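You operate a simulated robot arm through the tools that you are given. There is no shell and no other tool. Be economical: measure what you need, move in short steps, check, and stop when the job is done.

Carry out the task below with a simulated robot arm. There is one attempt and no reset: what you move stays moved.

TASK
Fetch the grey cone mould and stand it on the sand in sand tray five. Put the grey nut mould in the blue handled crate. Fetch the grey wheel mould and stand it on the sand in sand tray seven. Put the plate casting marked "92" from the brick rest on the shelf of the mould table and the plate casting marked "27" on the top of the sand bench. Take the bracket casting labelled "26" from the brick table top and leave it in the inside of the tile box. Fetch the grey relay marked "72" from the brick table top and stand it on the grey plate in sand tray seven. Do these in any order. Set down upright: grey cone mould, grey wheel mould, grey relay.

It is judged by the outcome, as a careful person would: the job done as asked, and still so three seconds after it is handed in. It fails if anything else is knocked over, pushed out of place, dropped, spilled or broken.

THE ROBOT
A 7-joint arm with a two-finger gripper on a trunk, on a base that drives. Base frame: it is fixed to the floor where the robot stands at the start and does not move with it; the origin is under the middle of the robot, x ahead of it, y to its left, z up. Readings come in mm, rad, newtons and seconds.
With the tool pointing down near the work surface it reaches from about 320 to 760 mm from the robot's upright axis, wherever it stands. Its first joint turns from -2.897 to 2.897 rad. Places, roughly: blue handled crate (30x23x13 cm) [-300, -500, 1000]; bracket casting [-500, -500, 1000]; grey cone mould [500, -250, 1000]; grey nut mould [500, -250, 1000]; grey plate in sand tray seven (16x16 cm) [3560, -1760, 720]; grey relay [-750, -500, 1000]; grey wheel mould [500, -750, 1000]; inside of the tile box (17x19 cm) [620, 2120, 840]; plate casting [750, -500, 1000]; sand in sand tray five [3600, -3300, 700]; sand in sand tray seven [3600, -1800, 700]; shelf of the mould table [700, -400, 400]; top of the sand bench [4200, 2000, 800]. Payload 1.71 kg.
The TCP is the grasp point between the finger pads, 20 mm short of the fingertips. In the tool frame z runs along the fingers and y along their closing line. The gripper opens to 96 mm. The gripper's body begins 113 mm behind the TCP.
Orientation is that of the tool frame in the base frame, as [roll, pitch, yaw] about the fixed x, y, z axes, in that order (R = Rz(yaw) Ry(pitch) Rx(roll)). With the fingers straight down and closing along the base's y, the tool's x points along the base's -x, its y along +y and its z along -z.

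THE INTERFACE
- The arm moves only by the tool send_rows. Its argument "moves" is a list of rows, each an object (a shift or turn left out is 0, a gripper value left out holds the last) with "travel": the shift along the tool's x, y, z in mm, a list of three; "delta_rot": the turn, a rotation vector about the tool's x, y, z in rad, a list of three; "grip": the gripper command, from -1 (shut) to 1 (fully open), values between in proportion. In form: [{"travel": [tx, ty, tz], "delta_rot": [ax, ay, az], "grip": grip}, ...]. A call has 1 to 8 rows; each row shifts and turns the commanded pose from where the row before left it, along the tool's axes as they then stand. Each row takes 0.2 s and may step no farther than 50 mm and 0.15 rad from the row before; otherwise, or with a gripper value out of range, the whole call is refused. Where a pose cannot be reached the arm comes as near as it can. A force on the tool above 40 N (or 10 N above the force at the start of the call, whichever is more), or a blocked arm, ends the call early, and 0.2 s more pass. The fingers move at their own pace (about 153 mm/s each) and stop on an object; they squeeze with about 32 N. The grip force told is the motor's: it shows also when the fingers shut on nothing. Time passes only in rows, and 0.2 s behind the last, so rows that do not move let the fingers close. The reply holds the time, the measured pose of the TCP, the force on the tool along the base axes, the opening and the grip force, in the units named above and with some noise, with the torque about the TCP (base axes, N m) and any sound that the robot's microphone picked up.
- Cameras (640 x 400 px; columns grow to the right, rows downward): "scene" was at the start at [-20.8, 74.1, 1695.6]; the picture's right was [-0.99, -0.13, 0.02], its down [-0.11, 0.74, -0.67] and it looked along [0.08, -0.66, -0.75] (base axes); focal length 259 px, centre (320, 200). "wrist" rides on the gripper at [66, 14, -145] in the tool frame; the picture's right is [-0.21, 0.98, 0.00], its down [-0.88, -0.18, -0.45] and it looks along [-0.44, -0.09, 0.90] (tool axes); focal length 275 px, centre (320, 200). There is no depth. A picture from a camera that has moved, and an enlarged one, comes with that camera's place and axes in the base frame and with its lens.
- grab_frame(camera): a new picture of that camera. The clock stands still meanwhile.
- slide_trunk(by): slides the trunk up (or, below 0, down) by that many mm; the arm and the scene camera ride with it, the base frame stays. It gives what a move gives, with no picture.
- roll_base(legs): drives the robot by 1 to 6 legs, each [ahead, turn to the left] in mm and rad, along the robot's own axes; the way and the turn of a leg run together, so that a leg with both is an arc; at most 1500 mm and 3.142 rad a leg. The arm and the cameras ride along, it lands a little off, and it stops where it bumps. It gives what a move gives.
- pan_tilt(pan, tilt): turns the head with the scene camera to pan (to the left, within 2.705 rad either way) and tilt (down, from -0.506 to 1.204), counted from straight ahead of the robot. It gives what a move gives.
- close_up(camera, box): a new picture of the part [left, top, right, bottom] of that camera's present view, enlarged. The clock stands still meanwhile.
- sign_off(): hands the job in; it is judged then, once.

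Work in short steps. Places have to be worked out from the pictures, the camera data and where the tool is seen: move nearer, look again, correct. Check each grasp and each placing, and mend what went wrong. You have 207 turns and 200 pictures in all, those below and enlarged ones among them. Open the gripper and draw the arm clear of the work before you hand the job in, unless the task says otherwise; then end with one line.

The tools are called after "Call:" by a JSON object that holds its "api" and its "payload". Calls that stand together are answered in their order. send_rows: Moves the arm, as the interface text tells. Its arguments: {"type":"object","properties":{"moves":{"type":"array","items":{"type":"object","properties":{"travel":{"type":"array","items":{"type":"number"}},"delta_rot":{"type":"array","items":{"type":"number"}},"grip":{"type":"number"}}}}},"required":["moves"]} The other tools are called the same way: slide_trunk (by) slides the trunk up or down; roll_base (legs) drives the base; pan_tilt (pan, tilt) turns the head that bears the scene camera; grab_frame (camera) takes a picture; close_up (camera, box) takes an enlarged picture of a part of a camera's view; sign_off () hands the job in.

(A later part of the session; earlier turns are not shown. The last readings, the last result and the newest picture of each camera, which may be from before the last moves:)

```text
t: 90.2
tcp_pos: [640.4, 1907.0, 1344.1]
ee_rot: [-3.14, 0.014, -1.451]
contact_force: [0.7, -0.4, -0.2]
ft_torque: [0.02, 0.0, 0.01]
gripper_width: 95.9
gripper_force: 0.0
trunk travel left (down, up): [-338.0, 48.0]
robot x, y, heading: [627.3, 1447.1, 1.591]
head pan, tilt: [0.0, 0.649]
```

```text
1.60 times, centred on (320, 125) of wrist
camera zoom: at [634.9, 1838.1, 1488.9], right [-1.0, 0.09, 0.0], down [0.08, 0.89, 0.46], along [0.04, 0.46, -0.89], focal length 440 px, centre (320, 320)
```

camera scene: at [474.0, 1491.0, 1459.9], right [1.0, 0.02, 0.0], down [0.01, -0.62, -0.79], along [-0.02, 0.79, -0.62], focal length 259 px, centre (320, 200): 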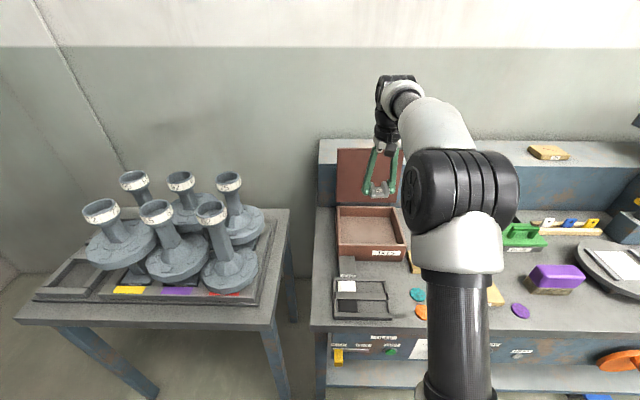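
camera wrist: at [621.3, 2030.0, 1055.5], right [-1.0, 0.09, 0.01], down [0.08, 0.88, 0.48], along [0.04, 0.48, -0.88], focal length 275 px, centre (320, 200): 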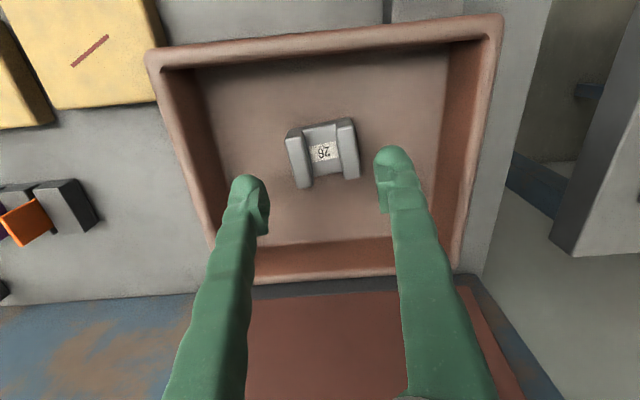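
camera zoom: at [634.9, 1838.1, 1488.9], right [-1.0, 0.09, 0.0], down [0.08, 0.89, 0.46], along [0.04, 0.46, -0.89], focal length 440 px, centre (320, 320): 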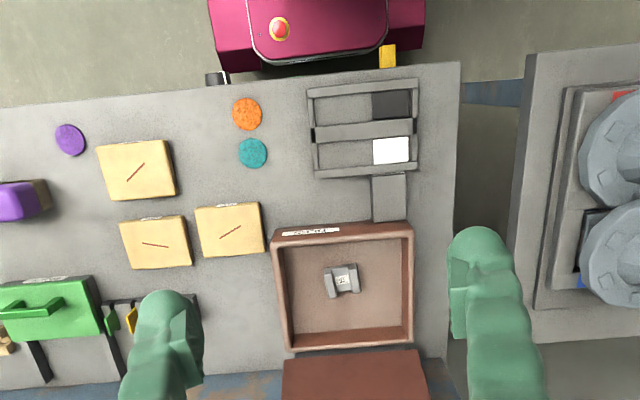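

The bracket is safe in the box. I drive around to the +x side of the mould table, to (1500,-690) facing it.

Call:
{"api": "roll_base", "payload": {"legs": [[-500, 0], [0, -2.234], [1078, 0], [0, -0.928], [990, 0], [0, -1.571]]}}

Call:
{"api": "grab_frame", "payload": {"camera": "scene"}}

Call:
{"api": "grab_frame", "payload": {"camera": "wrist"}}

```text
t: 117.6
tcp_pos: [977.1, -690.3, 1343.2]
ee_rot: [-3.141, 0.014, 0.095]
contact_force: [-0.5, -0.1, 0.1]
ft_torque: [0.01, 0.01, -0.03]
gripper_width: 96.2
gripper_force: 0.1
trunk travel left (down, up): [-338.0, 48.0]
robot x, y, heading: [1436.1, -713.7, 3.138]
head pan, tilt: [0.0, 0.649]
```

```text
123 pictures are left
camera scene: at [1381.7, -873.5, 1748.8], right [0.0, 1.0, 0.0], down [0.62, 0.0, -0.79], along [-0.79, 0.0, -0.62], focal length 259 px, centre (320, 200)
```

scene: 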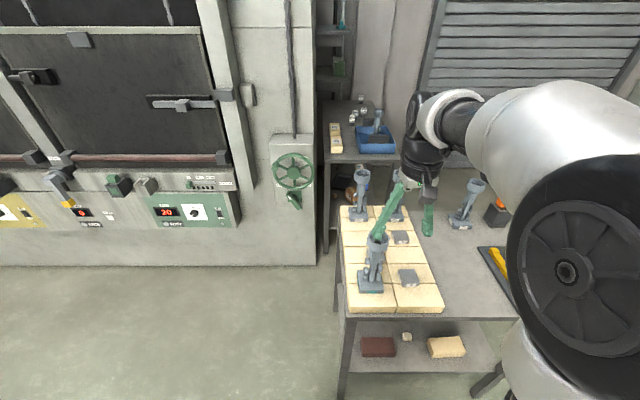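

```text
122 pictures are left
camera wrist: at [1045.9, -698.1, 1489.1], right [-0.11, -0.99, 0.0], down [-0.88, 0.1, 0.46], along [-0.45, 0.05, -0.89], focal length 275 px, centre (320, 200)
```

wrist: 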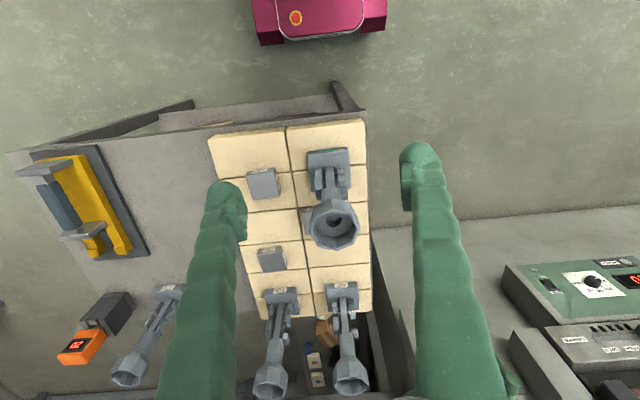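

The table's +x edge is near x=944 and the wheel mould (62) near (493,-705). I look down at my own base to see how close I can drive.

Call:
{"api": "pan_tilt", "payload": {"pan": 0.5, "tilt": 1.2}}

Call:
{"api": "grab_frame", "payload": {"camera": "scene"}}

Call:
{"api": "pan_tilt", "payload": {"pan": 1.57, "tilt": 1.2}}

Call:
{"api": "grab_frame", "payload": {"camera": "scene"}}

```text
t: 118.6
tcp_pos: [996.1, -689.6, 1350.8]
ee_rot: [-3.138, 0.027, 0.096]
contact_force: [-0.2, -0.3, 0.0]
ft_torque: [0.01, -0.04, 0.0]
gripper_width: 95.9
gripper_force: 0.0
trunk travel left (down, up): [-338.0, 48.0]
robot x, y, heading: [1439.2, -716.4, 3.136]
head pan, tilt: [0.499, 1.201]
```

```text
121 pictures are left
camera scene: at [1418.8, -900.1, 1709.2], right [-0.48, 0.88, -0.01], down [0.82, 0.45, -0.35], along [-0.3, -0.17, -0.94], focal length 259 px, centre (320, 200)
```

scene: 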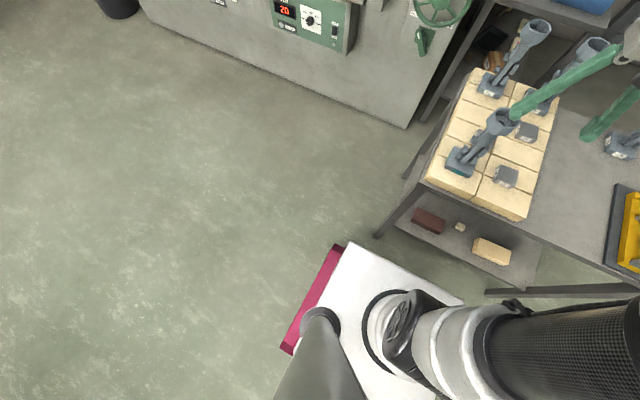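

```text
t: 119.9
tcp_pos: [997.1, -690.4, 1352.6]
ee_rot: [-3.138, 0.03, 0.095]
contact_force: [-0.1, -0.8, 0.0]
ft_torque: [0.01, -0.01, 0.03]
gripper_width: 96.1
gripper_force: 0.1
trunk travel left (down, up): [-338.0, 48.0]
robot x, y, heading: [1433.1, -714.3, 3.14]
head pan, tilt: [1.571, 1.201]
```

```text
120 pictures are left
camera scene: at [1469.0, -929.5, 1709.9], right [-1.0, 0.0, -0.02], down [0.01, 0.93, -0.36], along [0.02, -0.36, -0.93], focal length 259 px, centre (320, 200)
```

scene: 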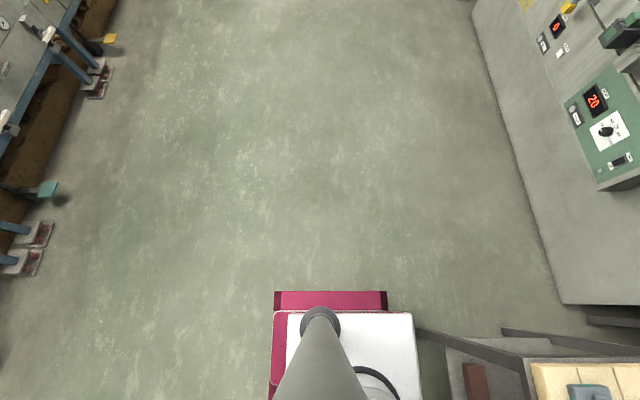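

Front extent ≈ 335, sides ≈ 255. Facing the table I'd stop at x≈1295 and grasp with the tool tilted outward for reach. I look closer at the wheel mould's cup orientation first.

Call:
{"api": "close_up", "payload": {"camera": "wrist", "box": [240, 110, 400, 400]}}

Call:
{"api": "close_up", "payload": {"camera": "wrist", "box": [320, 320, 390, 400]}}

```text
1.38 times, centred on (320, 255) of wrist
camera zoom: at [1068.5, -698.2, 1494.7], right [-0.11, -0.99, 0.0], down [-0.88, 0.1, 0.47], along [-0.47, 0.05, -0.88], focal length 380 px, centre (320, 124)
```

zoom: 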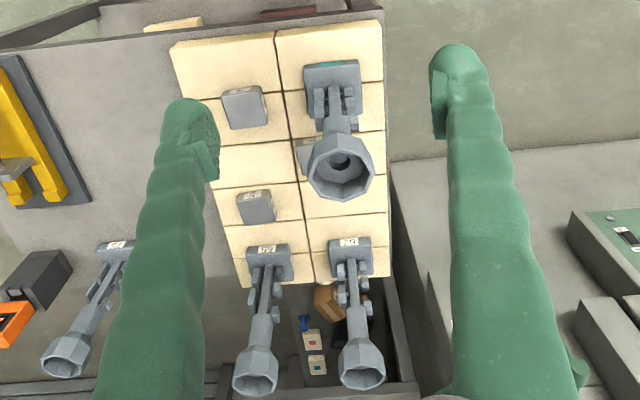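

```text
5.00 times, centred on (355, 360) of wrist
camera zoom: at [1068.5, -698.2, 1494.7], right [-0.11, -0.99, 0.0], down [-0.88, 0.1, 0.47], along [-0.47, 0.05, -0.88], focal length 1376 px, centre (145, -600)
```

zoom: 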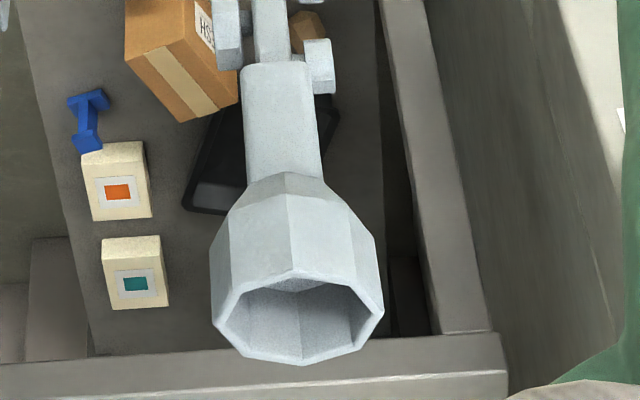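

The cup has a vertex facing me, so I need the tool's approach turned about 22° from -x to grip on flats. I drive ahead 135, raise the trunk fully, and begin tilting and turning the tool.

Call:
{"api": "roll_base", "payload": {"legs": [[135, 0]]}}

Call:
{"api": "slide_trunk", "payload": {"by": 48}}

Call:
{"api": "pan_tilt", "payload": {"pan": 0.0, "tilt": 0.75}}

Call:
{"api": "grab_frame", "payload": {"camera": "wrist"}}

```text
t: 121.2
tcp_pos: [881.2, -690.0, 1358.5]
ee_rot: [-3.135, 0.045, 0.097]
contact_force: [-0.6, 0.2, 0.6]
ft_torque: [-0.01, -0.08, -0.02]
gripper_width: 95.9
gripper_force: 0.0
trunk travel left (down, up): [-338.0, 48.0]
robot x, y, heading: [1301.7, -719.6, 3.144]
head pan, tilt: [1.571, 1.201]
```

```text
t: 122.1
tcp_pos: [867.9, -689.8, 1401.2]
ee_rot: [-3.136, 0.033, 0.094]
contact_force: [-0.4, -0.4, 0.5]
ft_torque: [0.01, -0.02, -0.03]
gripper_width: 95.9
gripper_force: 0.2
trunk travel left (down, up): [-386.0, 0.0]
robot x, y, heading: [1301.5, -716.5, 3.141]
head pan, tilt: [1.571, 1.201]
```

```text
t: 123.8
tcp_pos: [829.1, -690.6, 1386.8]
ee_rot: [-3.14, 0.006, 0.095]
contact_force: [-0.8, -0.8, -0.4]
ft_torque: [-0.05, -0.03, -0.01]
gripper_width: 96.1
gripper_force: 0.0
trunk travel left (down, up): [-386.0, 0.0]
robot x, y, heading: [1296.3, -716.5, 3.148]
head pan, tilt: [0.0, 0.75]
```

```text
117 pictures are left
camera wrist: at [897.4, -698.2, 1532.8], right [-0.11, -0.99, 0.0], down [-0.89, 0.1, 0.45], along [-0.45, 0.05, -0.89], focal length 275 px, centre (320, 200)
```

wrist: 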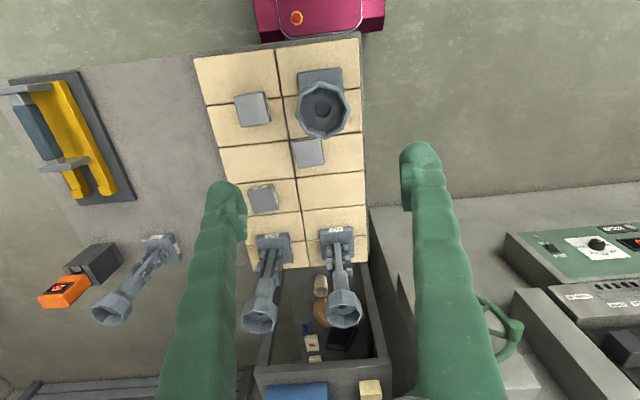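

The wheel mould works out to (487,-694), rim z≈1175. I turn the tool to yaw 0.39 and tilt it 0.6 outward first.

Call:
{"api": "send_rows", "payload": {"moves": [{"delta_rot": [0, 0, -0.149]}, {"delta_rot": [0, 0, -0.149]}, {"delta_rot": [0, -0.15, 0]}, {"delta_rot": [0, -0.15, 0]}, {"delta_rot": [0, -0.15, 0]}, {"delta_rot": [0, -0.15, 0]}, {}, {}]}}

Call:
{"api": "grab_frame", "payload": {"camera": "wrist"}}

```text
t: 125.6
tcp_pos: [842.0, -691.0, 1392.1]
ee_rot: [-3.132, 0.615, 0.4]
contact_force: [1.5, -0.1, -0.4]
ft_torque: [-0.05, 0.11, -0.04]
gripper_width: 96.2
gripper_force: 0.1
trunk travel left (down, up): [-386.0, 0.0]
robot x, y, heading: [1299.9, -716.4, 3.138]
head pan, tilt: [0.0, 0.75]
```

```text
116 pictures are left
camera wrist: at [975.2, -650.7, 1472.8], right [0.22, -0.97, 0.11], down [-0.49, -0.01, 0.87], along [-0.84, -0.25, -0.48], focal length 275 px, centre (320, 200)
```

wrist: 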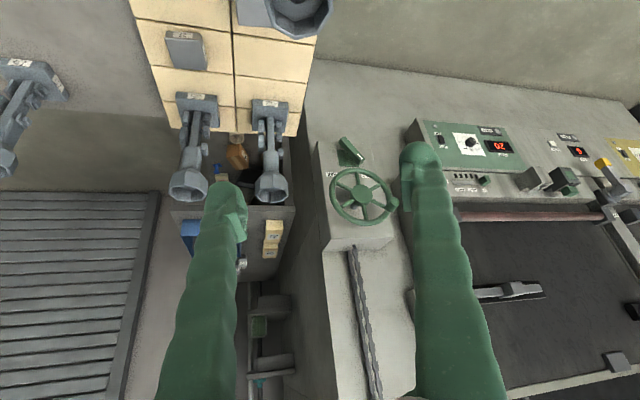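

The rim reads (493,-694,1169), consistent. I move to a pre-grasp point 100 mm back along the tool axis.

Call:
{"api": "send_rows", "payload": {"moves": [{"travel": [-15.7, -16.8, 36]}, {"travel": [-15.7, -16.8, 36]}, {"travel": [-15.7, -16.8, 36]}, {"travel": [-15.7, -16.8, 36]}, {"travel": [-15.7, -16.8, 36]}, {"travel": [-15.7, -16.8, 36]}, {"travel": [-15.7, -16.8, 36]}, {"travel": [-15.7, -16.8, 35]}]}}

Call:
{"api": "send_rows", "payload": {"moves": [{}, {}]}}

Call:
{"api": "grab_frame", "payload": {"camera": "wrist"}}

Call:
{"api": "grab_frame", "payload": {"camera": "scene"}}

```text
t: 127.4
tcp_pos: [545.5, -670.0, 1236.3]
ee_rot: [-3.129, 0.618, 0.399]
contact_force: [-0.1, -1.0, -0.2]
ft_torque: [-0.01, -0.02, 0.0]
gripper_width: 96.1
gripper_force: 0.0
trunk travel left (down, up): [-386.0, 0.0]
robot x, y, heading: [1300.7, -717.8, 3.145]
head pan, tilt: [0.0, 0.75]
```

```text
t: 128.0
tcp_pos: [548.9, -670.8, 1238.7]
ee_rot: [-3.127, 0.62, 0.402]
contact_force: [0.6, 0.6, 0.2]
ft_torque: [-0.01, 0.0, -0.04]
gripper_width: 96.0
gripper_force: 0.2
trunk travel left (down, up): [-386.0, 0.0]
robot x, y, heading: [1302.8, -716.6, 3.149]
head pan, tilt: [0.0, 0.75]
```

```text
115 pictures are left
camera wrist: at [681.7, -631.6, 1318.7], right [0.22, -0.97, 0.11], down [-0.49, -0.01, 0.87], along [-0.84, -0.25, -0.48], focal length 275 px, centre (320, 200)
```

wrist: 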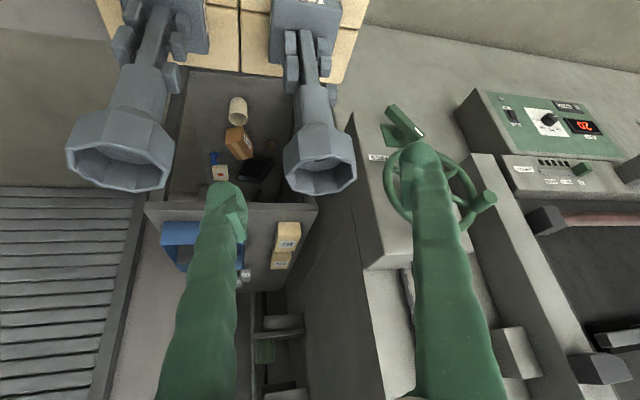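

```text
114 pictures are left
camera scene: at [1250.3, -873.7, 1787.2], right [0.0, 1.0, 0.0], down [0.69, 0.0, -0.72], along [-0.72, 0.0, -0.69], focal length 259 px, centre (320, 200)
```

scene: 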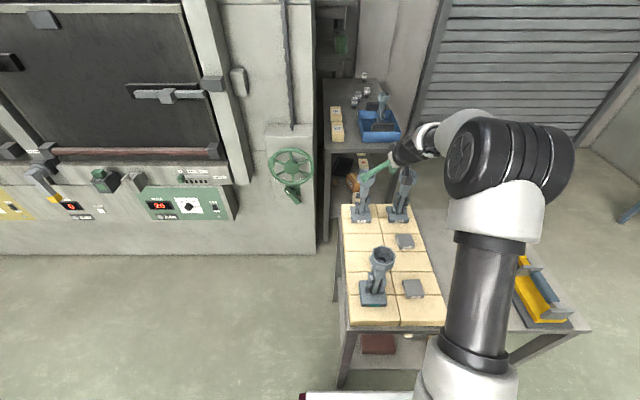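

Refined target: cup centre (482,-697), grasp z 1148. I advance along the tool axis and look before closing.

Call:
{"api": "send_rows", "payload": {"moves": [{"travel": [-3, -1, 38]}, {"travel": [-2, -1, 38]}, {"travel": [0, 0, 32]}, {}, {}]}}

Call:
{"api": "grab_frame", "payload": {"camera": "wrist"}}

Call:
{"api": "close_up", "payload": {"camera": "scene", "box": [330, 120, 470, 240]}}

```text
t: 129.2
tcp_pos: [485.6, -691.8, 1155.0]
ee_rot: [-3.127, 0.617, 0.401]
contact_force: [0.3, 0.9, -0.2]
ft_torque: [0.0, 0.01, -0.01]
gripper_width: 95.9
gripper_force: 0.2
trunk travel left (down, up): [-386.0, 0.0]
robot x, y, heading: [1301.3, -717.5, 3.144]
head pan, tilt: [0.0, 0.75]
```

```text
113 pictures are left
camera wrist: at [619.1, -652.5, 1234.9], right [0.22, -0.97, 0.11], down [-0.49, -0.01, 0.87], along [-0.84, -0.25, -0.48], focal length 275 px, centre (320, 200)
```

wrist: 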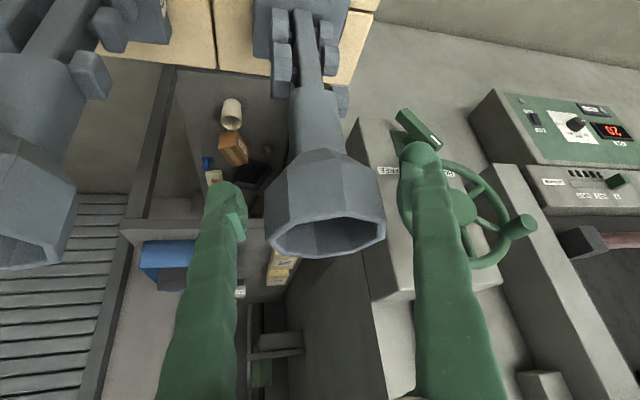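

```text
3.33 times, centred on (400, 180) of scene
camera zoom: at [1248.6, -873.5, 1787.2], right [0.0, 1.0, 0.0], down [0.69, 0.0, -0.72], along [-0.72, 0.0, -0.69], focal length 863 px, centre (53, 267)
```

zoom: 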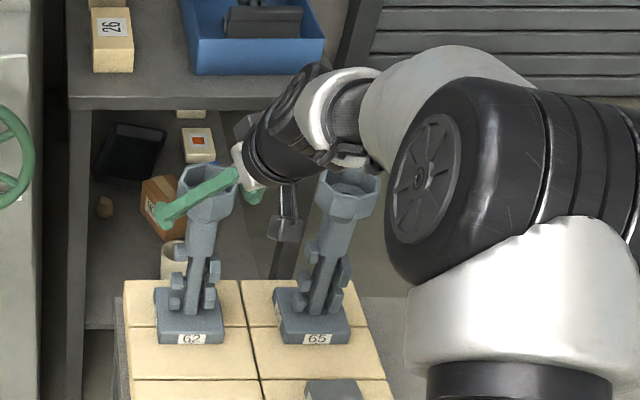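

The cup sits between the pads. Closing.

Call:
{"api": "send_rows", "payload": {"moves": [{"travel": [0, 0, 4]}, {"grip": -1}, {"grip": -1}, {"grip": -1}, {}]}}

Call:
{"api": "grab_frame", "payload": {"camera": "wrist"}}

```text
t: 130.4
tcp_pos: [484.0, -691.5, 1150.5]
ee_rot: [-3.127, 0.616, 0.402]
contact_force: [-0.4, -0.2, 0.2]
ft_torque: [0.04, 0.22, 0.04]
gripper_width: 68.6
gripper_force: 32.8
trunk travel left (down, up): [-386.0, 0.0]
robot x, y, heading: [1301.3, -713.9, 3.142]
head pan, tilt: [0.0, 0.75]
```

```text
111 pictures are left
camera wrist: at [618.0, -652.9, 1231.4], right [0.22, -0.97, 0.11], down [-0.49, -0.01, 0.87], along [-0.84, -0.25, -0.48], focal length 275 px, centre (320, 200)
```

wrist: 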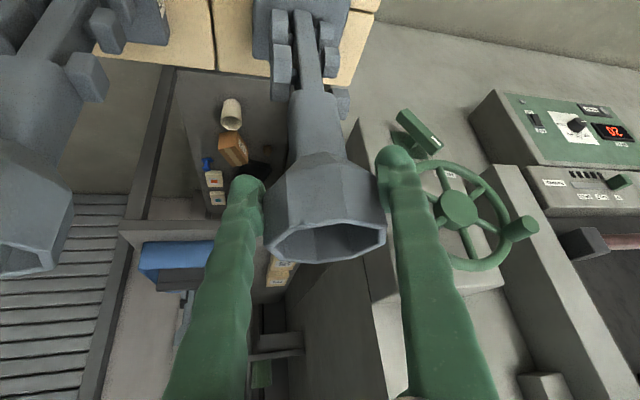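

Gripped at 68.6 mm on the flats. Lifting vertically in two stages.

Call:
{"api": "send_rows", "payload": {"moves": [{"travel": [-11.5, 0, -16.3]}, {"travel": [-23.1, 0, -32.6]}, {"travel": [-23.1, 0, -32.6]}, {"travel": [-23.1, 0, -32.6]}, {}]}}

Call:
{"api": "grab_frame", "payload": {"camera": "wrist"}}

Call:
{"api": "close_up", "payload": {"camera": "scene", "box": [330, 90, 470, 240]}}

```text
t: 131.6
tcp_pos: [480.7, -694.0, 1287.2]
ee_rot: [-3.128, 0.618, 0.402]
contact_force: [0.0, 0.0, -4.1]
ft_torque: [0.02, -0.04, 0.01]
gripper_width: 68.6
gripper_force: 32.1
trunk travel left (down, up): [-386.0, 0.0]
robot x, y, heading: [1298.1, -720.8, 3.141]
head pan, tilt: [0.0, 0.75]
```

```text
110 pictures are left
camera wrist: at [615.6, -654.2, 1368.1], right [0.22, -0.97, 0.11], down [-0.49, -0.01, 0.87], along [-0.84, -0.24, -0.48], focal length 275 px, centre (320, 200)
```

wrist: 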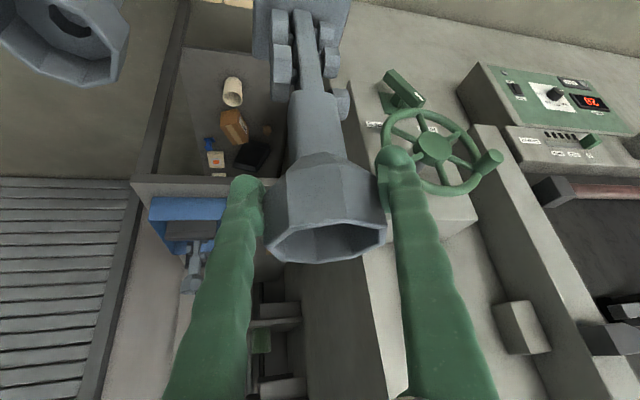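

```text
2.67 times, centred on (400, 165) of scene
camera zoom: at [1248.1, -873.4, 1787.1], right [0.0, 1.0, 0.0], down [0.69, 0.0, -0.72], along [-0.72, 0.0, -0.69], focal length 690 px, centre (107, 293)
```

zoom: 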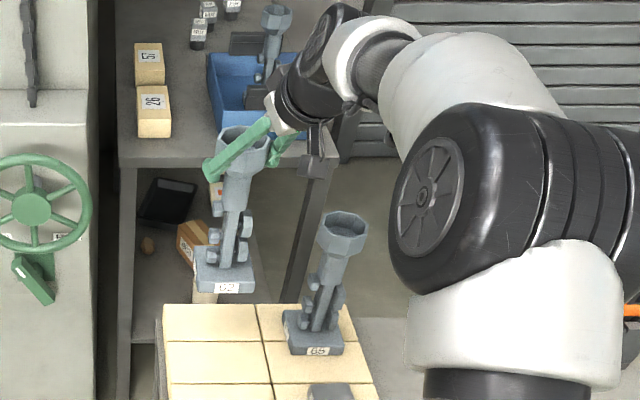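

Held upright (4 N). Lifting another 110 mm to clear the far mould.

Call:
{"api": "send_rows", "payload": {"moves": [{"travel": [-21, 0, -30]}, {"travel": [-21, 0, -30]}, {"travel": [-21, 0, -30]}, {}]}}

```text
t: 132.3
tcp_pos: [506.7, -692.8, 1397.9]
ee_rot: [-3.119, 0.632, 0.407]
contact_force: [1.0, -0.6, -3.8]
ft_torque: [-0.02, 0.0, -0.04]
gripper_width: 68.6
gripper_force: 31.5
trunk travel left (down, up): [-386.0, 0.0]
robot x, y, heading: [1299.6, -716.0, 3.14]
head pan, tilt: [0.0, 0.75]
stopped in row 3: the arm was blocked; the commanded pose is now the measured one
```

At the reach limit but high enough (base ≈1203 versus the far cup's 1172). Retracting toward the robot, rising slightly.

Call:
{"api": "send_rows", "payload": {"moves": [{"travel": [18, 11, -18]}, {"travel": [27, 16, -25]}, {"travel": [27, 16, -25]}, {"travel": [27, 16, -25]}, {"travel": [27, 16, -25]}, {}]}}

Call:
{"api": "close_up", "payload": {"camera": "scene", "box": [330, 90, 530, 290]}}

```text
t: 133.8
tcp_pos: [687.2, -695.5, 1412.4]
ee_rot: [-3.12, 0.629, 0.406]
contact_force: [0.5, 0.5, -4.1]
ft_torque: [0.01, -0.06, 0.02]
gripper_width: 68.9
gripper_force: 31.9
trunk travel left (down, up): [-386.0, 0.0]
robot x, y, heading: [1301.8, -715.6, 3.142]
head pan, tilt: [0.0, 0.75]
```

```text
2.00 times, centred on (430, 190) of scene
camera zoom: at [1247.8, -873.2, 1787.1], right [0.0, 1.0, 0.0], down [0.7, 0.0, -0.72], along [-0.72, 0.0, -0.7], focal length 518 px, centre (100, 220)
```

zoom: 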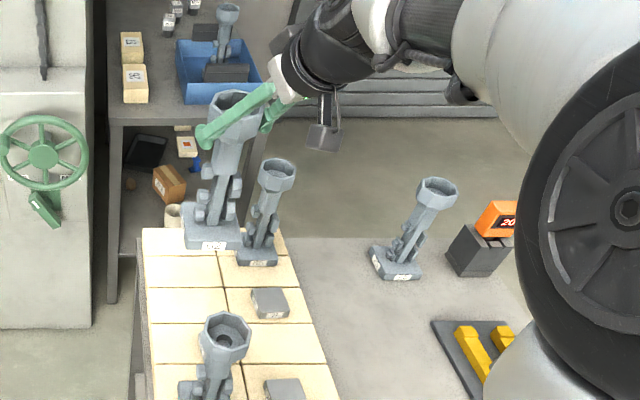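

Continuing over the far mould, rising further, to x≈850.

Call:
{"api": "send_rows", "payload": {"moves": [{"travel": [22, 14, -30]}, {"travel": [25, 16, -28]}, {"travel": [25, 16, -28]}, {"travel": [25, 16, -28]}, {}]}}

Call:
{"api": "grab_frame", "payload": {"camera": "scene"}}

```text
t: 134.9
tcp_pos: [845.0, -700.2, 1443.9]
ee_rot: [-3.122, 0.632, 0.406]
contact_force: [-1.0, 0.6, -3.9]
ft_torque: [0.02, -0.06, 0.02]
gripper_width: 68.7
gripper_force: 31.6
trunk travel left (down, up): [-386.0, 0.0]
robot x, y, heading: [1305.8, -717.0, 3.143]
head pan, tilt: [0.0, 0.75]
```

```text
107 pictures are left
camera scene: at [1246.7, -873.2, 1787.1], right [0.0, 1.0, 0.0], down [0.7, 0.0, -0.72], along [-0.72, 0.0, -0.7], focal length 259 px, centre (320, 200)
```

scene: 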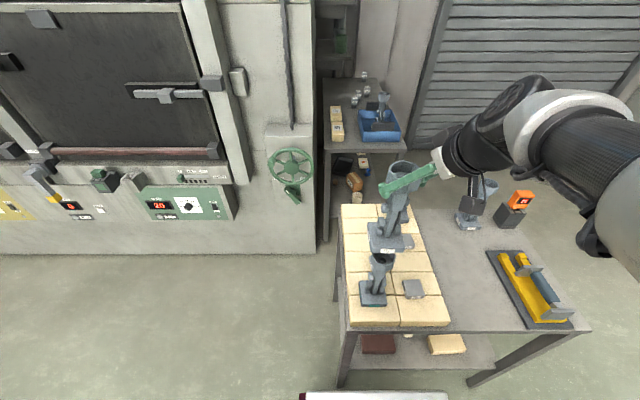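

Clear. I back away, turn, and drive to (2650,-1800) facing tray seven.

Call:
{"api": "roll_base", "payload": {"legs": [[-250, 0], [0, 2.362], [1450, 0], [92, 0], [0, 0.779]]}}

Call:
{"api": "pan_tilt", "payload": {"pan": 0.0, "tilt": 0.55}}

Call:
{"api": "grab_frame", "payload": {"camera": "scene"}}

Call:
{"api": "grab_frame", "payload": {"camera": "wrist"}}

```text
t: 153.8
tcp_pos: [3052.7, -1858.6, 1441.9]
ee_rot: [-3.126, 0.629, -2.753]
contact_force: [-0.4, -0.1, -4.4]
ft_torque: [-0.02, -0.02, 0.02]
gripper_width: 68.4
gripper_force: 32.1
trunk travel left (down, up): [-386.0, 0.0]
robot x, y, heading: [2591.8, -1830.5, -0.017]
head pan, tilt: [0.0, 0.75]
```

```text
t: 154.6
tcp_pos: [3050.4, -1856.9, 1442.1]
ee_rot: [-3.124, 0.63, -2.756]
contact_force: [-0.1, -0.3, -3.8]
ft_torque: [-0.04, 0.11, 0.02]
gripper_width: 68.5
gripper_force: 32.2
trunk travel left (down, up): [-386.0, 0.0]
robot x, y, heading: [2597.0, -1834.6, -0.018]
head pan, tilt: [0.0, 0.55]
```

```text
106 pictures are left
camera scene: at [2629.1, -1682.3, 1805.1], right [-0.02, -1.0, 0.0], down [-0.52, 0.01, -0.85], along [0.85, -0.01, -0.52], focal length 259 px, centre (320, 200)
```

scene: 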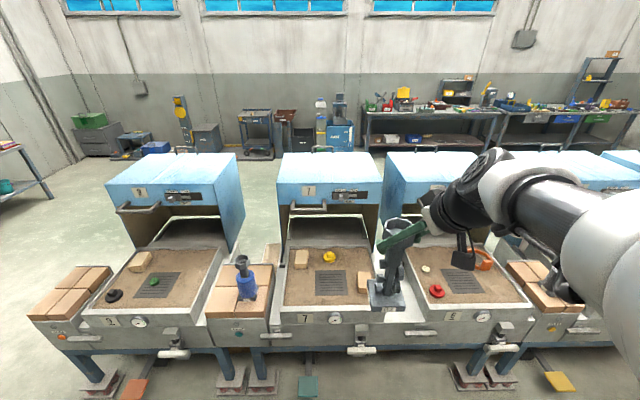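

```text
105 pictures are left
camera wrist: at [2917.5, -1894.5, 1522.3], right [-0.2, 0.97, 0.11], down [0.48, 0.0, 0.88], along [0.85, 0.23, -0.47], focal length 275 px, centre (320, 200)
```

wrist: 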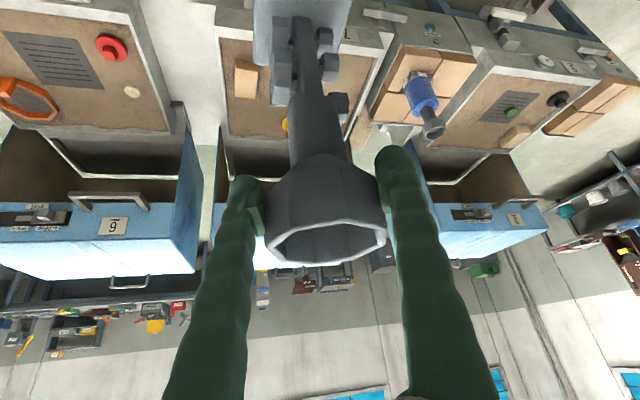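

Zooming in on tray seven to confirm its number and find open sand.

Call:
{"api": "close_up", "payload": {"camera": "scene", "box": [260, 170, 420, 340]}}

Call:
{"api": "close_up", "payload": {"camera": "scene", "box": [60, 160, 540, 340]}}

```text
2.35 times, centred on (340, 255) of scene
camera zoom: at [2629.1, -1682.3, 1805.1], right [-0.02, -1.0, 0.0], down [-0.52, 0.01, -0.85], along [0.85, -0.01, -0.52], focal length 609 px, centre (273, 71)
```

zoom: 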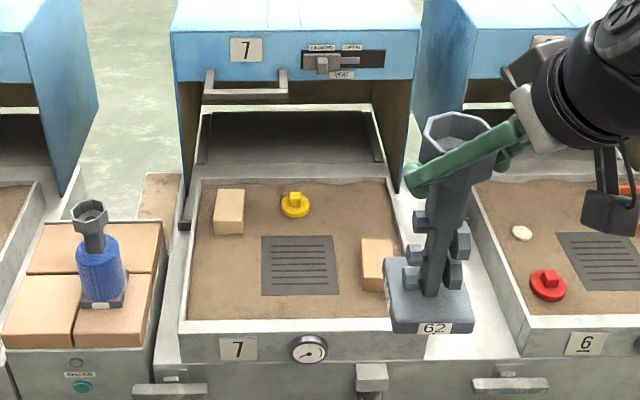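

```text
1.33 times, centred on (300, 250) of scene
camera zoom: at [2629.1, -1682.3, 1805.1], right [-0.02, -1.0, 0.0], down [-0.52, 0.01, -0.85], along [0.85, -0.01, -0.52], focal length 345 px, centre (347, 133)
```

zoom: 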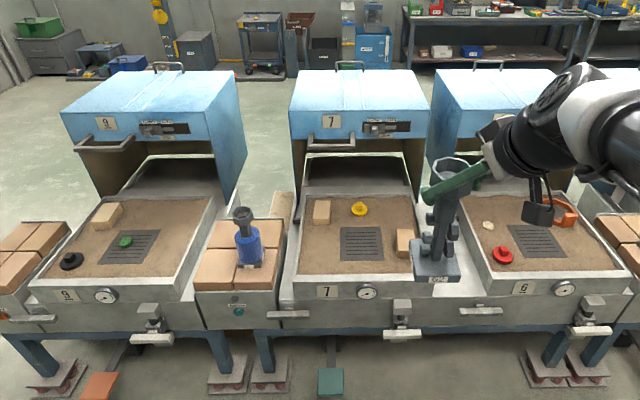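

Tray 7 confirmed: sand spans about x 3450–3860, y -2000…-1516, with the plate at (3565,-1755). I'll stand the wheel mould on free sand at about (3540,-1592). Driving ahead 300.

Call:
{"api": "roll_base", "payload": {"legs": [[300, 0.017]]}}

Call:
{"api": "grab_frame", "payload": {"camera": "scene"}}

```text
t: 156.7
tcp_pos: [3366.5, -1856.6, 1438.1]
ee_rot: [-3.128, 0.622, -2.748]
contact_force: [-0.5, -0.5, -4.8]
ft_torque: [0.04, 0.04, 0.03]
gripper_width: 68.5
gripper_force: 32.3
trunk travel left (down, up): [-386.0, 0.0]
robot x, y, heading: [2893.4, -1839.4, -0.008]
head pan, tilt: [0.0, 0.55]
```

```text
102 pictures are left
camera scene: at [2956.5, -1685.7, 1804.5], right [-0.01, -1.0, 0.0], down [-0.54, 0.0, -0.84], along [0.84, -0.01, -0.54], focal length 259 px, centre (320, 200)
```

scene: 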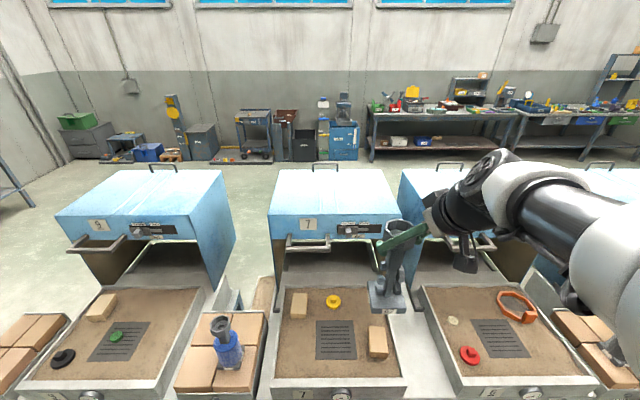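

Target spot confirmed: (3530,-1595) between the front wall and the block. Moving there at height.

Call:
{"api": "send_rows", "payload": {"moves": [{"travel": [-20, 18, 14]}, {"travel": [-30, 26, 21.5]}, {"travel": [-30, 26, 21.5]}, {"travel": [-30, 26, 21.5]}, {"travel": [-30, 26, 21.5]}, {"travel": [-30, 26, 21.5]}, {"travel": [-30, 26, 21.5]}, {}]}}

Call:
{"api": "send_rows", "payload": {"moves": [{"travel": [24, 0, 33]}, {"travel": [24, 0, 33]}, {"travel": [24, 0, 33]}, {"travel": [24, 0, 33]}, {"travel": [24, 0, 33]}, {}]}}

Call:
{"api": "grab_frame", "payload": {"camera": "scene"}}

Call:
{"api": "grab_frame", "payload": {"camera": "wrist"}}

```text
t: 158.5
tcp_pos: [3508.0, -1604.2, 1446.3]
ee_rot: [-3.123, 0.639, -2.745]
contact_force: [0.1, 0.1, -3.5]
ft_torque: [0.0, 0.07, 0.02]
gripper_width: 68.7
gripper_force: 31.8
trunk travel left (down, up): [-386.0, 0.0]
robot x, y, heading: [2898.8, -1835.5, -0.007]
head pan, tilt: [0.0, 0.55]
```

```text
t: 159.9
tcp_pos: [3507.2, -1603.4, 1243.8]
ee_rot: [-3.124, 0.638, -2.745]
contact_force: [-0.5, 0.3, -4.4]
ft_torque: [0.0, 0.05, 0.02]
gripper_width: 68.3
gripper_force: 32.1
trunk travel left (down, up): [-386.0, 0.0]
robot x, y, heading: [2898.4, -1839.7, -0.003]
head pan, tilt: [0.0, 0.55]
```

```text
101 pictures are left
camera scene: at [2956.2, -1686.2, 1804.6], right [-0.01, -1.0, 0.0], down [-0.54, 0.0, -0.84], along [0.84, -0.01, -0.54], focal length 259 px, centre (320, 200)
```

scene: 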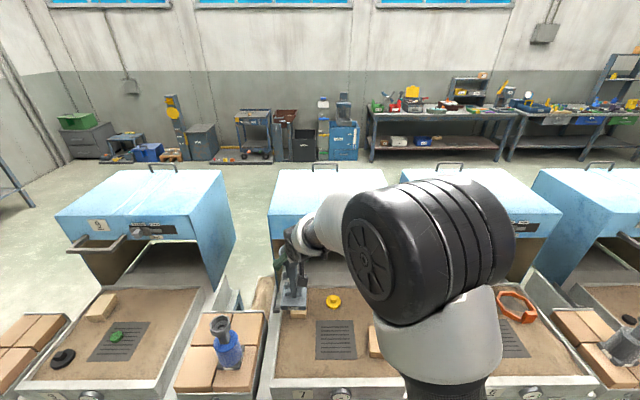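

```text
100 pictures are left
camera wrist: at [3373.6, -1642.2, 1322.6], right [-0.22, 0.97, 0.11], down [0.47, 0.01, 0.88], along [0.85, 0.24, -0.46], focal length 275 px, centre (320, 200)
```

wrist: 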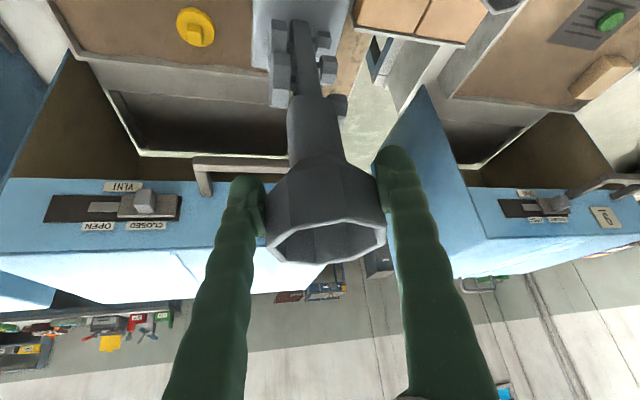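

Descending toward the sand, correcting the tilt by 0.02 rad.

Call:
{"api": "send_rows", "payload": {"moves": [{"travel": [-11, 1, 8], "delta_rot": [0, 0.02, 0]}, {"travel": [23.4, 0, 32.4]}, {"travel": [23.4, 0, 32.4]}, {"travel": [23.4, 0, 32.4]}, {"travel": [23.4, 0, 32.4]}, {"travel": [23.4, 0, 32.4]}, {"travel": [23.4, 0, 32.4]}, {}]}}

Call:
{"api": "close_up", "payload": {"camera": "scene", "box": [260, 240, 420, 400]}}

Call:
{"api": "grab_frame", "payload": {"camera": "wrist"}}

```text
t: 161.7
tcp_pos: [3522.6, -1606.2, 1005.2]
ee_rot: [-3.121, 0.617, -2.743]
contact_force: [1.0, -0.4, -3.8]
ft_torque: [0.0, 0.05, -0.02]
gripper_width: 67.9
gripper_force: 31.5
trunk travel left (down, up): [-386.0, 0.0]
robot x, y, heading: [2896.7, -1834.5, -0.008]
head pan, tilt: [0.0, 0.55]
```

```text
2.50 times, centred on (340, 320) of scene
camera zoom: at [2956.4, -1685.6, 1804.5], right [-0.01, -1.0, 0.0], down [-0.54, 0.0, -0.84], along [0.84, -0.01, -0.54], focal length 647 px, centre (270, -100)
```

zoom: 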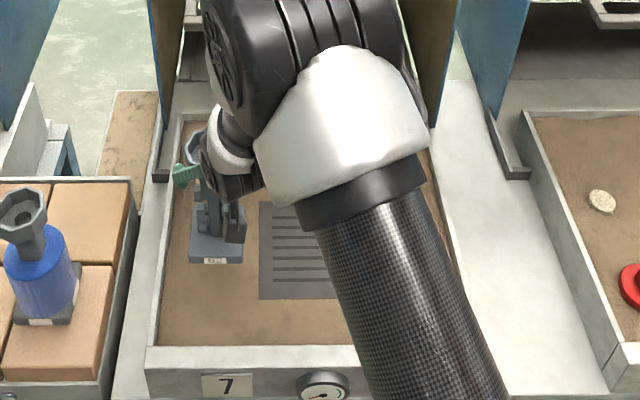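

```text
98 pictures are left
camera wrist: at [3391.4, -1643.5, 1085.5], right [-0.21, 0.97, 0.1], down [0.49, 0.01, 0.87], along [0.85, 0.24, -0.48], focal length 275 px, centre (320, 200)
```

wrist: 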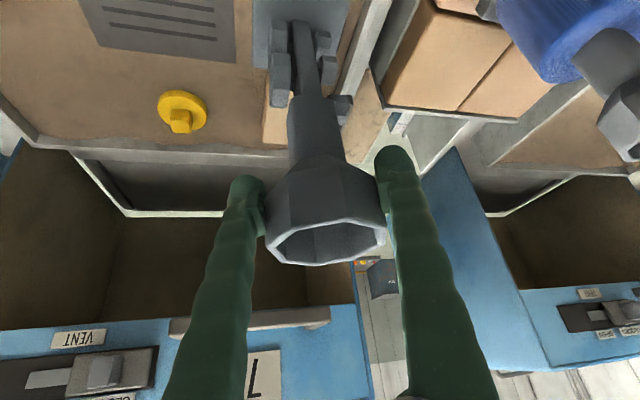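

Position is good. Lowering the rest with small final steps until it touches the sand.

Call:
{"api": "send_rows", "payload": {"moves": [{"travel": [20, 0, 28]}, {"travel": [14.6, 0, 20.3]}, {"travel": [8.8, 0, 12.2]}, {"travel": [3.5, 0, 4.9]}, {"travel": [2.3, 0, 3.2]}, {"travel": [2.3, 0, 3.2]}, {"travel": [2.3, 0, 3.2]}, {}]}}

Call:
{"api": "close_up", "payload": {"camera": "scene", "box": [290, 270, 350, 340]}}

```text
t: 163.5
tcp_pos: [3519.4, -1606.3, 909.1]
ee_rot: [-3.121, 0.613, -2.744]
contact_force: [-0.7, 0.1, -0.4]
ft_torque: [0.08, -0.09, 0.0]
gripper_width: 0.0
gripper_force: 29.8
trunk travel left (down, up): [-386.0, 0.0]
robot x, y, heading: [2897.5, -1838.3, -0.007]
head pan, tilt: [0.0, 0.55]
```

```text
5.71 times, centred on (320, 305) of scene
camera zoom: at [2956.5, -1686.5, 1804.4], right [-0.01, -1.0, 0.0], down [-0.54, 0.0, -0.84], along [0.84, -0.01, -0.54], focal length 1479 px, centre (320, -400)
```

zoom: 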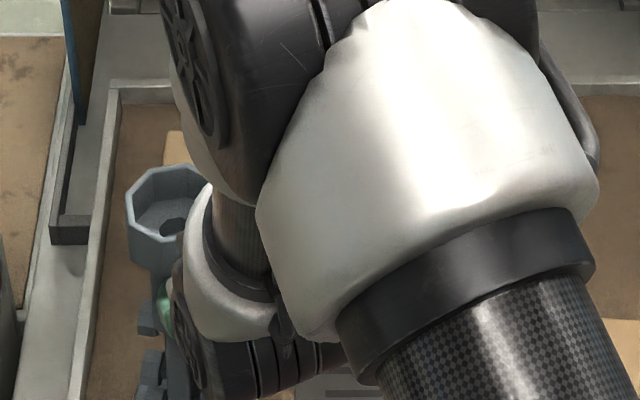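

The jaws read 0: the cup slipped out. I look at once to see how the mould stands.

Call:
{"api": "grab_frame", "payload": {"camera": "wrist"}}

Call:
{"api": "grab_frame", "payload": {"camera": "scene"}}

```text
96 pictures are left
camera wrist: at [3389.1, -1644.0, 990.3], right [-0.21, 0.97, 0.1], down [0.49, 0.02, 0.87], along [0.84, 0.24, -0.48], focal length 275 px, centre (320, 200)
```

wrist: 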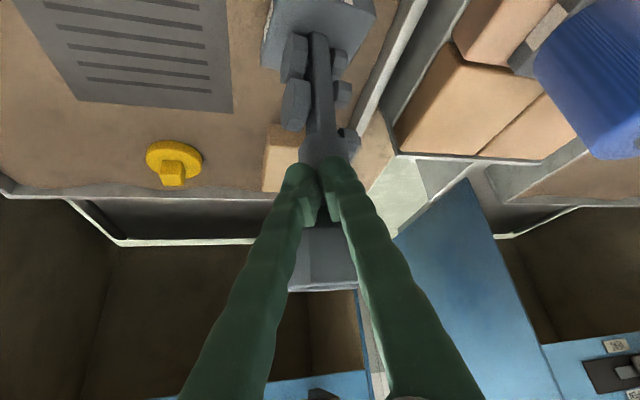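

```text
95 pictures are left
camera scene: at [2956.5, -1686.5, 1804.4], right [-0.01, -1.0, 0.0], down [-0.54, 0.0, -0.84], along [0.84, -0.01, -0.54], focal length 259 px, centre (320, 200)
```

scene: 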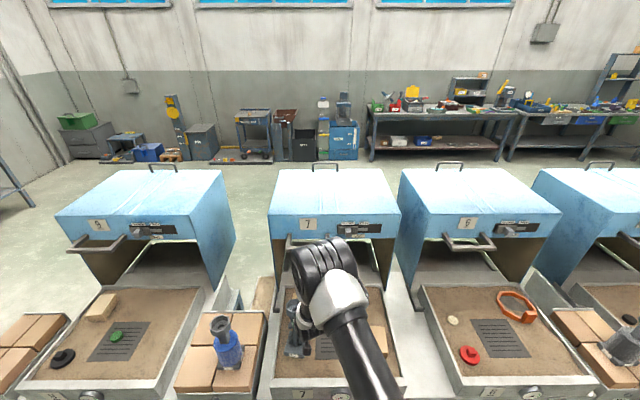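

The mould appears to stand on the sand with the closed fingers just in front of its stem. I back straight away horizontally, in small steps.

Call:
{"api": "send_rows", "payload": {"moves": [{"travel": [12, 0, -9]}, {"travel": [24, 0, -17]}, {"travel": [32, 0, -23]}, {"travel": [32, 0, -23]}, {}]}}

Call:
{"api": "grab_frame", "payload": {"camera": "wrist"}}

Call:
{"api": "close_up", "payload": {"camera": "scene", "box": [260, 270, 380, 400]}}

```text
t: 164.7
tcp_pos: [3408.2, -1654.0, 911.4]
ee_rot: [-3.12, 0.614, -2.743]
contact_force: [0.8, 0.3, -0.4]
ft_torque: [0.02, 0.0, -0.04]
gripper_width: 0.2
gripper_force: 29.8
trunk travel left (down, up): [-386.0, 0.0]
robot x, y, heading: [2890.0, -1836.7, -0.005]
head pan, tilt: [0.0, 0.55]
```

```text
94 pictures are left
camera wrist: at [3276.1, -1691.9, 992.2], right [-0.21, 0.97, 0.1], down [0.49, 0.02, 0.87], along [0.85, 0.24, -0.48], focal length 275 px, centre (320, 200)
```

wrist: 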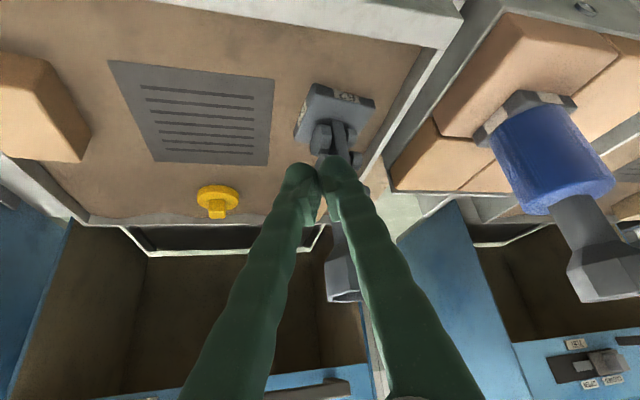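

```text
3.08 times, centred on (320, 335) of scene
camera zoom: at [2957.6, -1685.6, 1804.4], right [-0.01, -1.0, 0.0], down [-0.54, 0.0, -0.84], along [0.84, -0.01, -0.54], focal length 796 px, centre (320, -215)
```

zoom: 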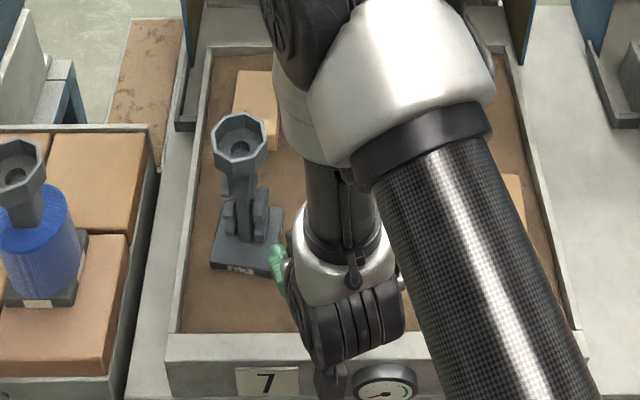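

The wheel mould stands upright on the sand in tray seven. I raise the arm clear.

Call:
{"api": "send_rows", "payload": {"moves": [{"travel": [-20, 0, -35]}, {"travel": [-20, 0, -38]}, {"travel": [-20, 0, -38]}, {"travel": [-20, 0, -38]}, {"travel": [-20, 0, -38]}, {"travel": [-20, 0, -38]}, {"travel": [-20, 0, -38]}, {"travel": [-20, 0, -38], "grip": 1}]}}

Call:
{"api": "close_up", "payload": {"camera": "scene", "box": [260, 270, 380, 400]}}

```text
t: 166.5
tcp_pos: [3366.6, -1663.6, 1249.2]
ee_rot: [-3.129, 0.614, -2.745]
contact_force: [-0.1, 0.4, -0.8]
ft_torque: [0.01, -0.01, 0.01]
gripper_width: 96.1
gripper_force: 0.1
trunk travel left (down, up): [-386.0, 0.0]
robot x, y, heading: [2894.6, -1838.1, -0.007]
head pan, tilt: [0.0, 0.55]
```

```text
3.08 times, centred on (320, 335) of scene
camera zoom: at [2955.3, -1686.7, 1804.7], right [-0.01, -1.0, 0.0], down [-0.54, 0.0, -0.84], along [0.84, -0.01, -0.54], focal length 796 px, centre (320, -215)
```

zoom: 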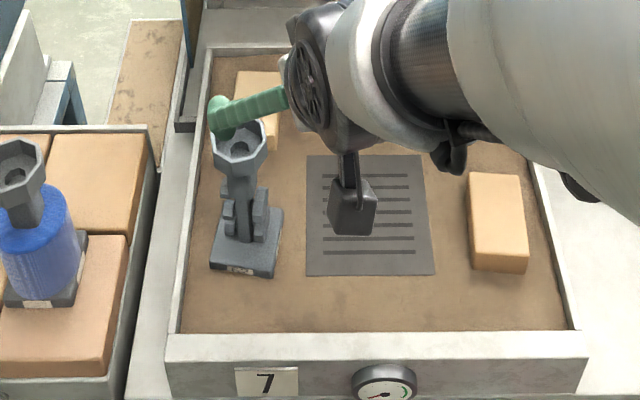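

All good. I set the tool vertical and straight again, then drive back to the +x side of the mould table for the plates.

Call:
{"api": "send_rows", "payload": {"moves": [{"delta_rot": [0, 0.123, 0], "travel": [0, -15, -20]}, {"delta_rot": [0, 0.123, 0], "travel": [0, -20, -20]}, {"delta_rot": [0, 0.123, 0], "travel": [0, -20, -20]}, {"delta_rot": [0, 0.123, 0], "travel": [0, -20, -20]}, {"delta_rot": [0, 0.122, 0], "travel": [0, -20, -20]}, {"delta_rot": [0, 0, 0.132], "travel": [0, -20, 0]}, {"delta_rot": [0, 0, 0.132], "travel": [0, -20, 0]}, {"delta_rot": [0, 0, 0.132], "travel": [0, -20, 0]}]}}

Call:
{"api": "roll_base", "payload": {"legs": [[-250, 0], [0, 2.297], [1450, 0], [194, 0], [0, 0.85]]}}

Call:
{"api": "grab_frame", "payload": {"camera": "wrist"}}

```text
t: 168.3
tcp_pos: [3382.6, -1819.2, 1345.8]
ee_rot: [-3.128, 0.007, 3.131]
contact_force: [-0.5, 0.1, 0.4]
ft_torque: [-0.01, -0.01, -0.02]
gripper_width: 96.0
gripper_force: 0.1
trunk travel left (down, up): [-386.0, 0.0]
robot x, y, heading: [2898.7, -1836.9, -0.006]
head pan, tilt: [0.0, 0.55]
```

```text
t: 187.8
tcp_pos: [1061.7, -675.1, 1345.1]
ee_rot: [-3.128, 0.006, 0.043]
contact_force: [1.1, -0.6, 0.0]
ft_torque: [0.02, -0.02, 0.0]
gripper_width: 95.9
gripper_force: 0.2
trunk travel left (down, up): [-386.0, 0.0]
robot x, y, heading: [1546.2, -623.2, -3.102]
head pan, tilt: [0.0, 0.55]
```

```text
91 pictures are left
camera wrist: at [1129.3, -688.8, 1489.9], right [-0.16, -0.99, -0.01], down [-0.88, 0.14, 0.45], along [-0.45, 0.09, -0.89], focal length 275 px, centre (320, 200)
```

wrist: 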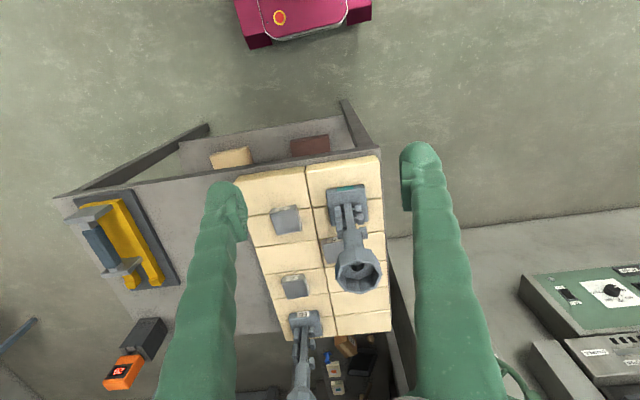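

Plates read at 29≈(829,-553), 92≈(730,-644), 27≈(629,-527). The far mould would obstruct an approach from straight +x, so I shift to (1300,-300) facing the table.

Call:
{"api": "roll_base", "payload": {"legs": [[0, -1.148], [361, 0], [0, 1.108], [82, 0]]}}

Call:
{"api": "grab_frame", "payload": {"camera": "wrist"}}

Call:
{"api": "grab_frame", "payload": {"camera": "scene"}}

```text
t: 197.7
tcp_pos: [857.8, -322.8, 1359.6]
ee_rot: [-3.127, 0.04, -0.016]
contact_force: [-0.7, -0.1, 1.1]
ft_torque: [0.06, 0.05, 0.02]
gripper_width: 96.1
gripper_force: 0.0
trunk travel left (down, up): [-386.0, 0.0]
robot x, y, heading: [1303.8, -302.1, 3.122]
head pan, tilt: [0.0, 0.55]
```

```text
90 pictures are left
camera wrist: at [930.5, -341.7, 1503.0], right [-0.22, -0.97, -0.01], down [-0.85, 0.19, 0.48], along [-0.47, 0.11, -0.88], focal length 275 px, centre (320, 200)
```

wrist: 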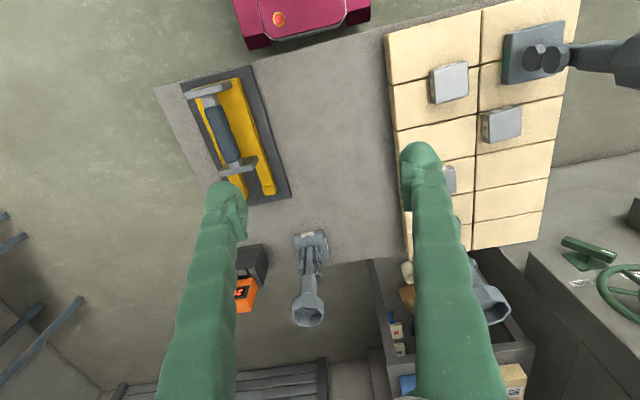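

```text
89 pictures are left
camera scene: at [1278.2, -460.3, 1805.1], right [0.02, 1.0, 0.0], down [0.52, -0.01, -0.85], along [-0.85, 0.02, -0.52], focal length 259 px, centre (320, 200)
```

scene: 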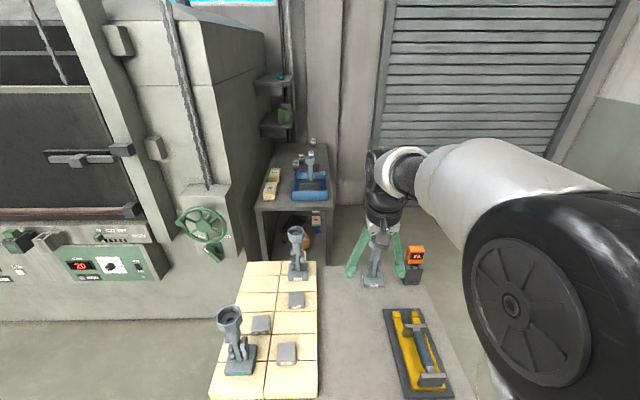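

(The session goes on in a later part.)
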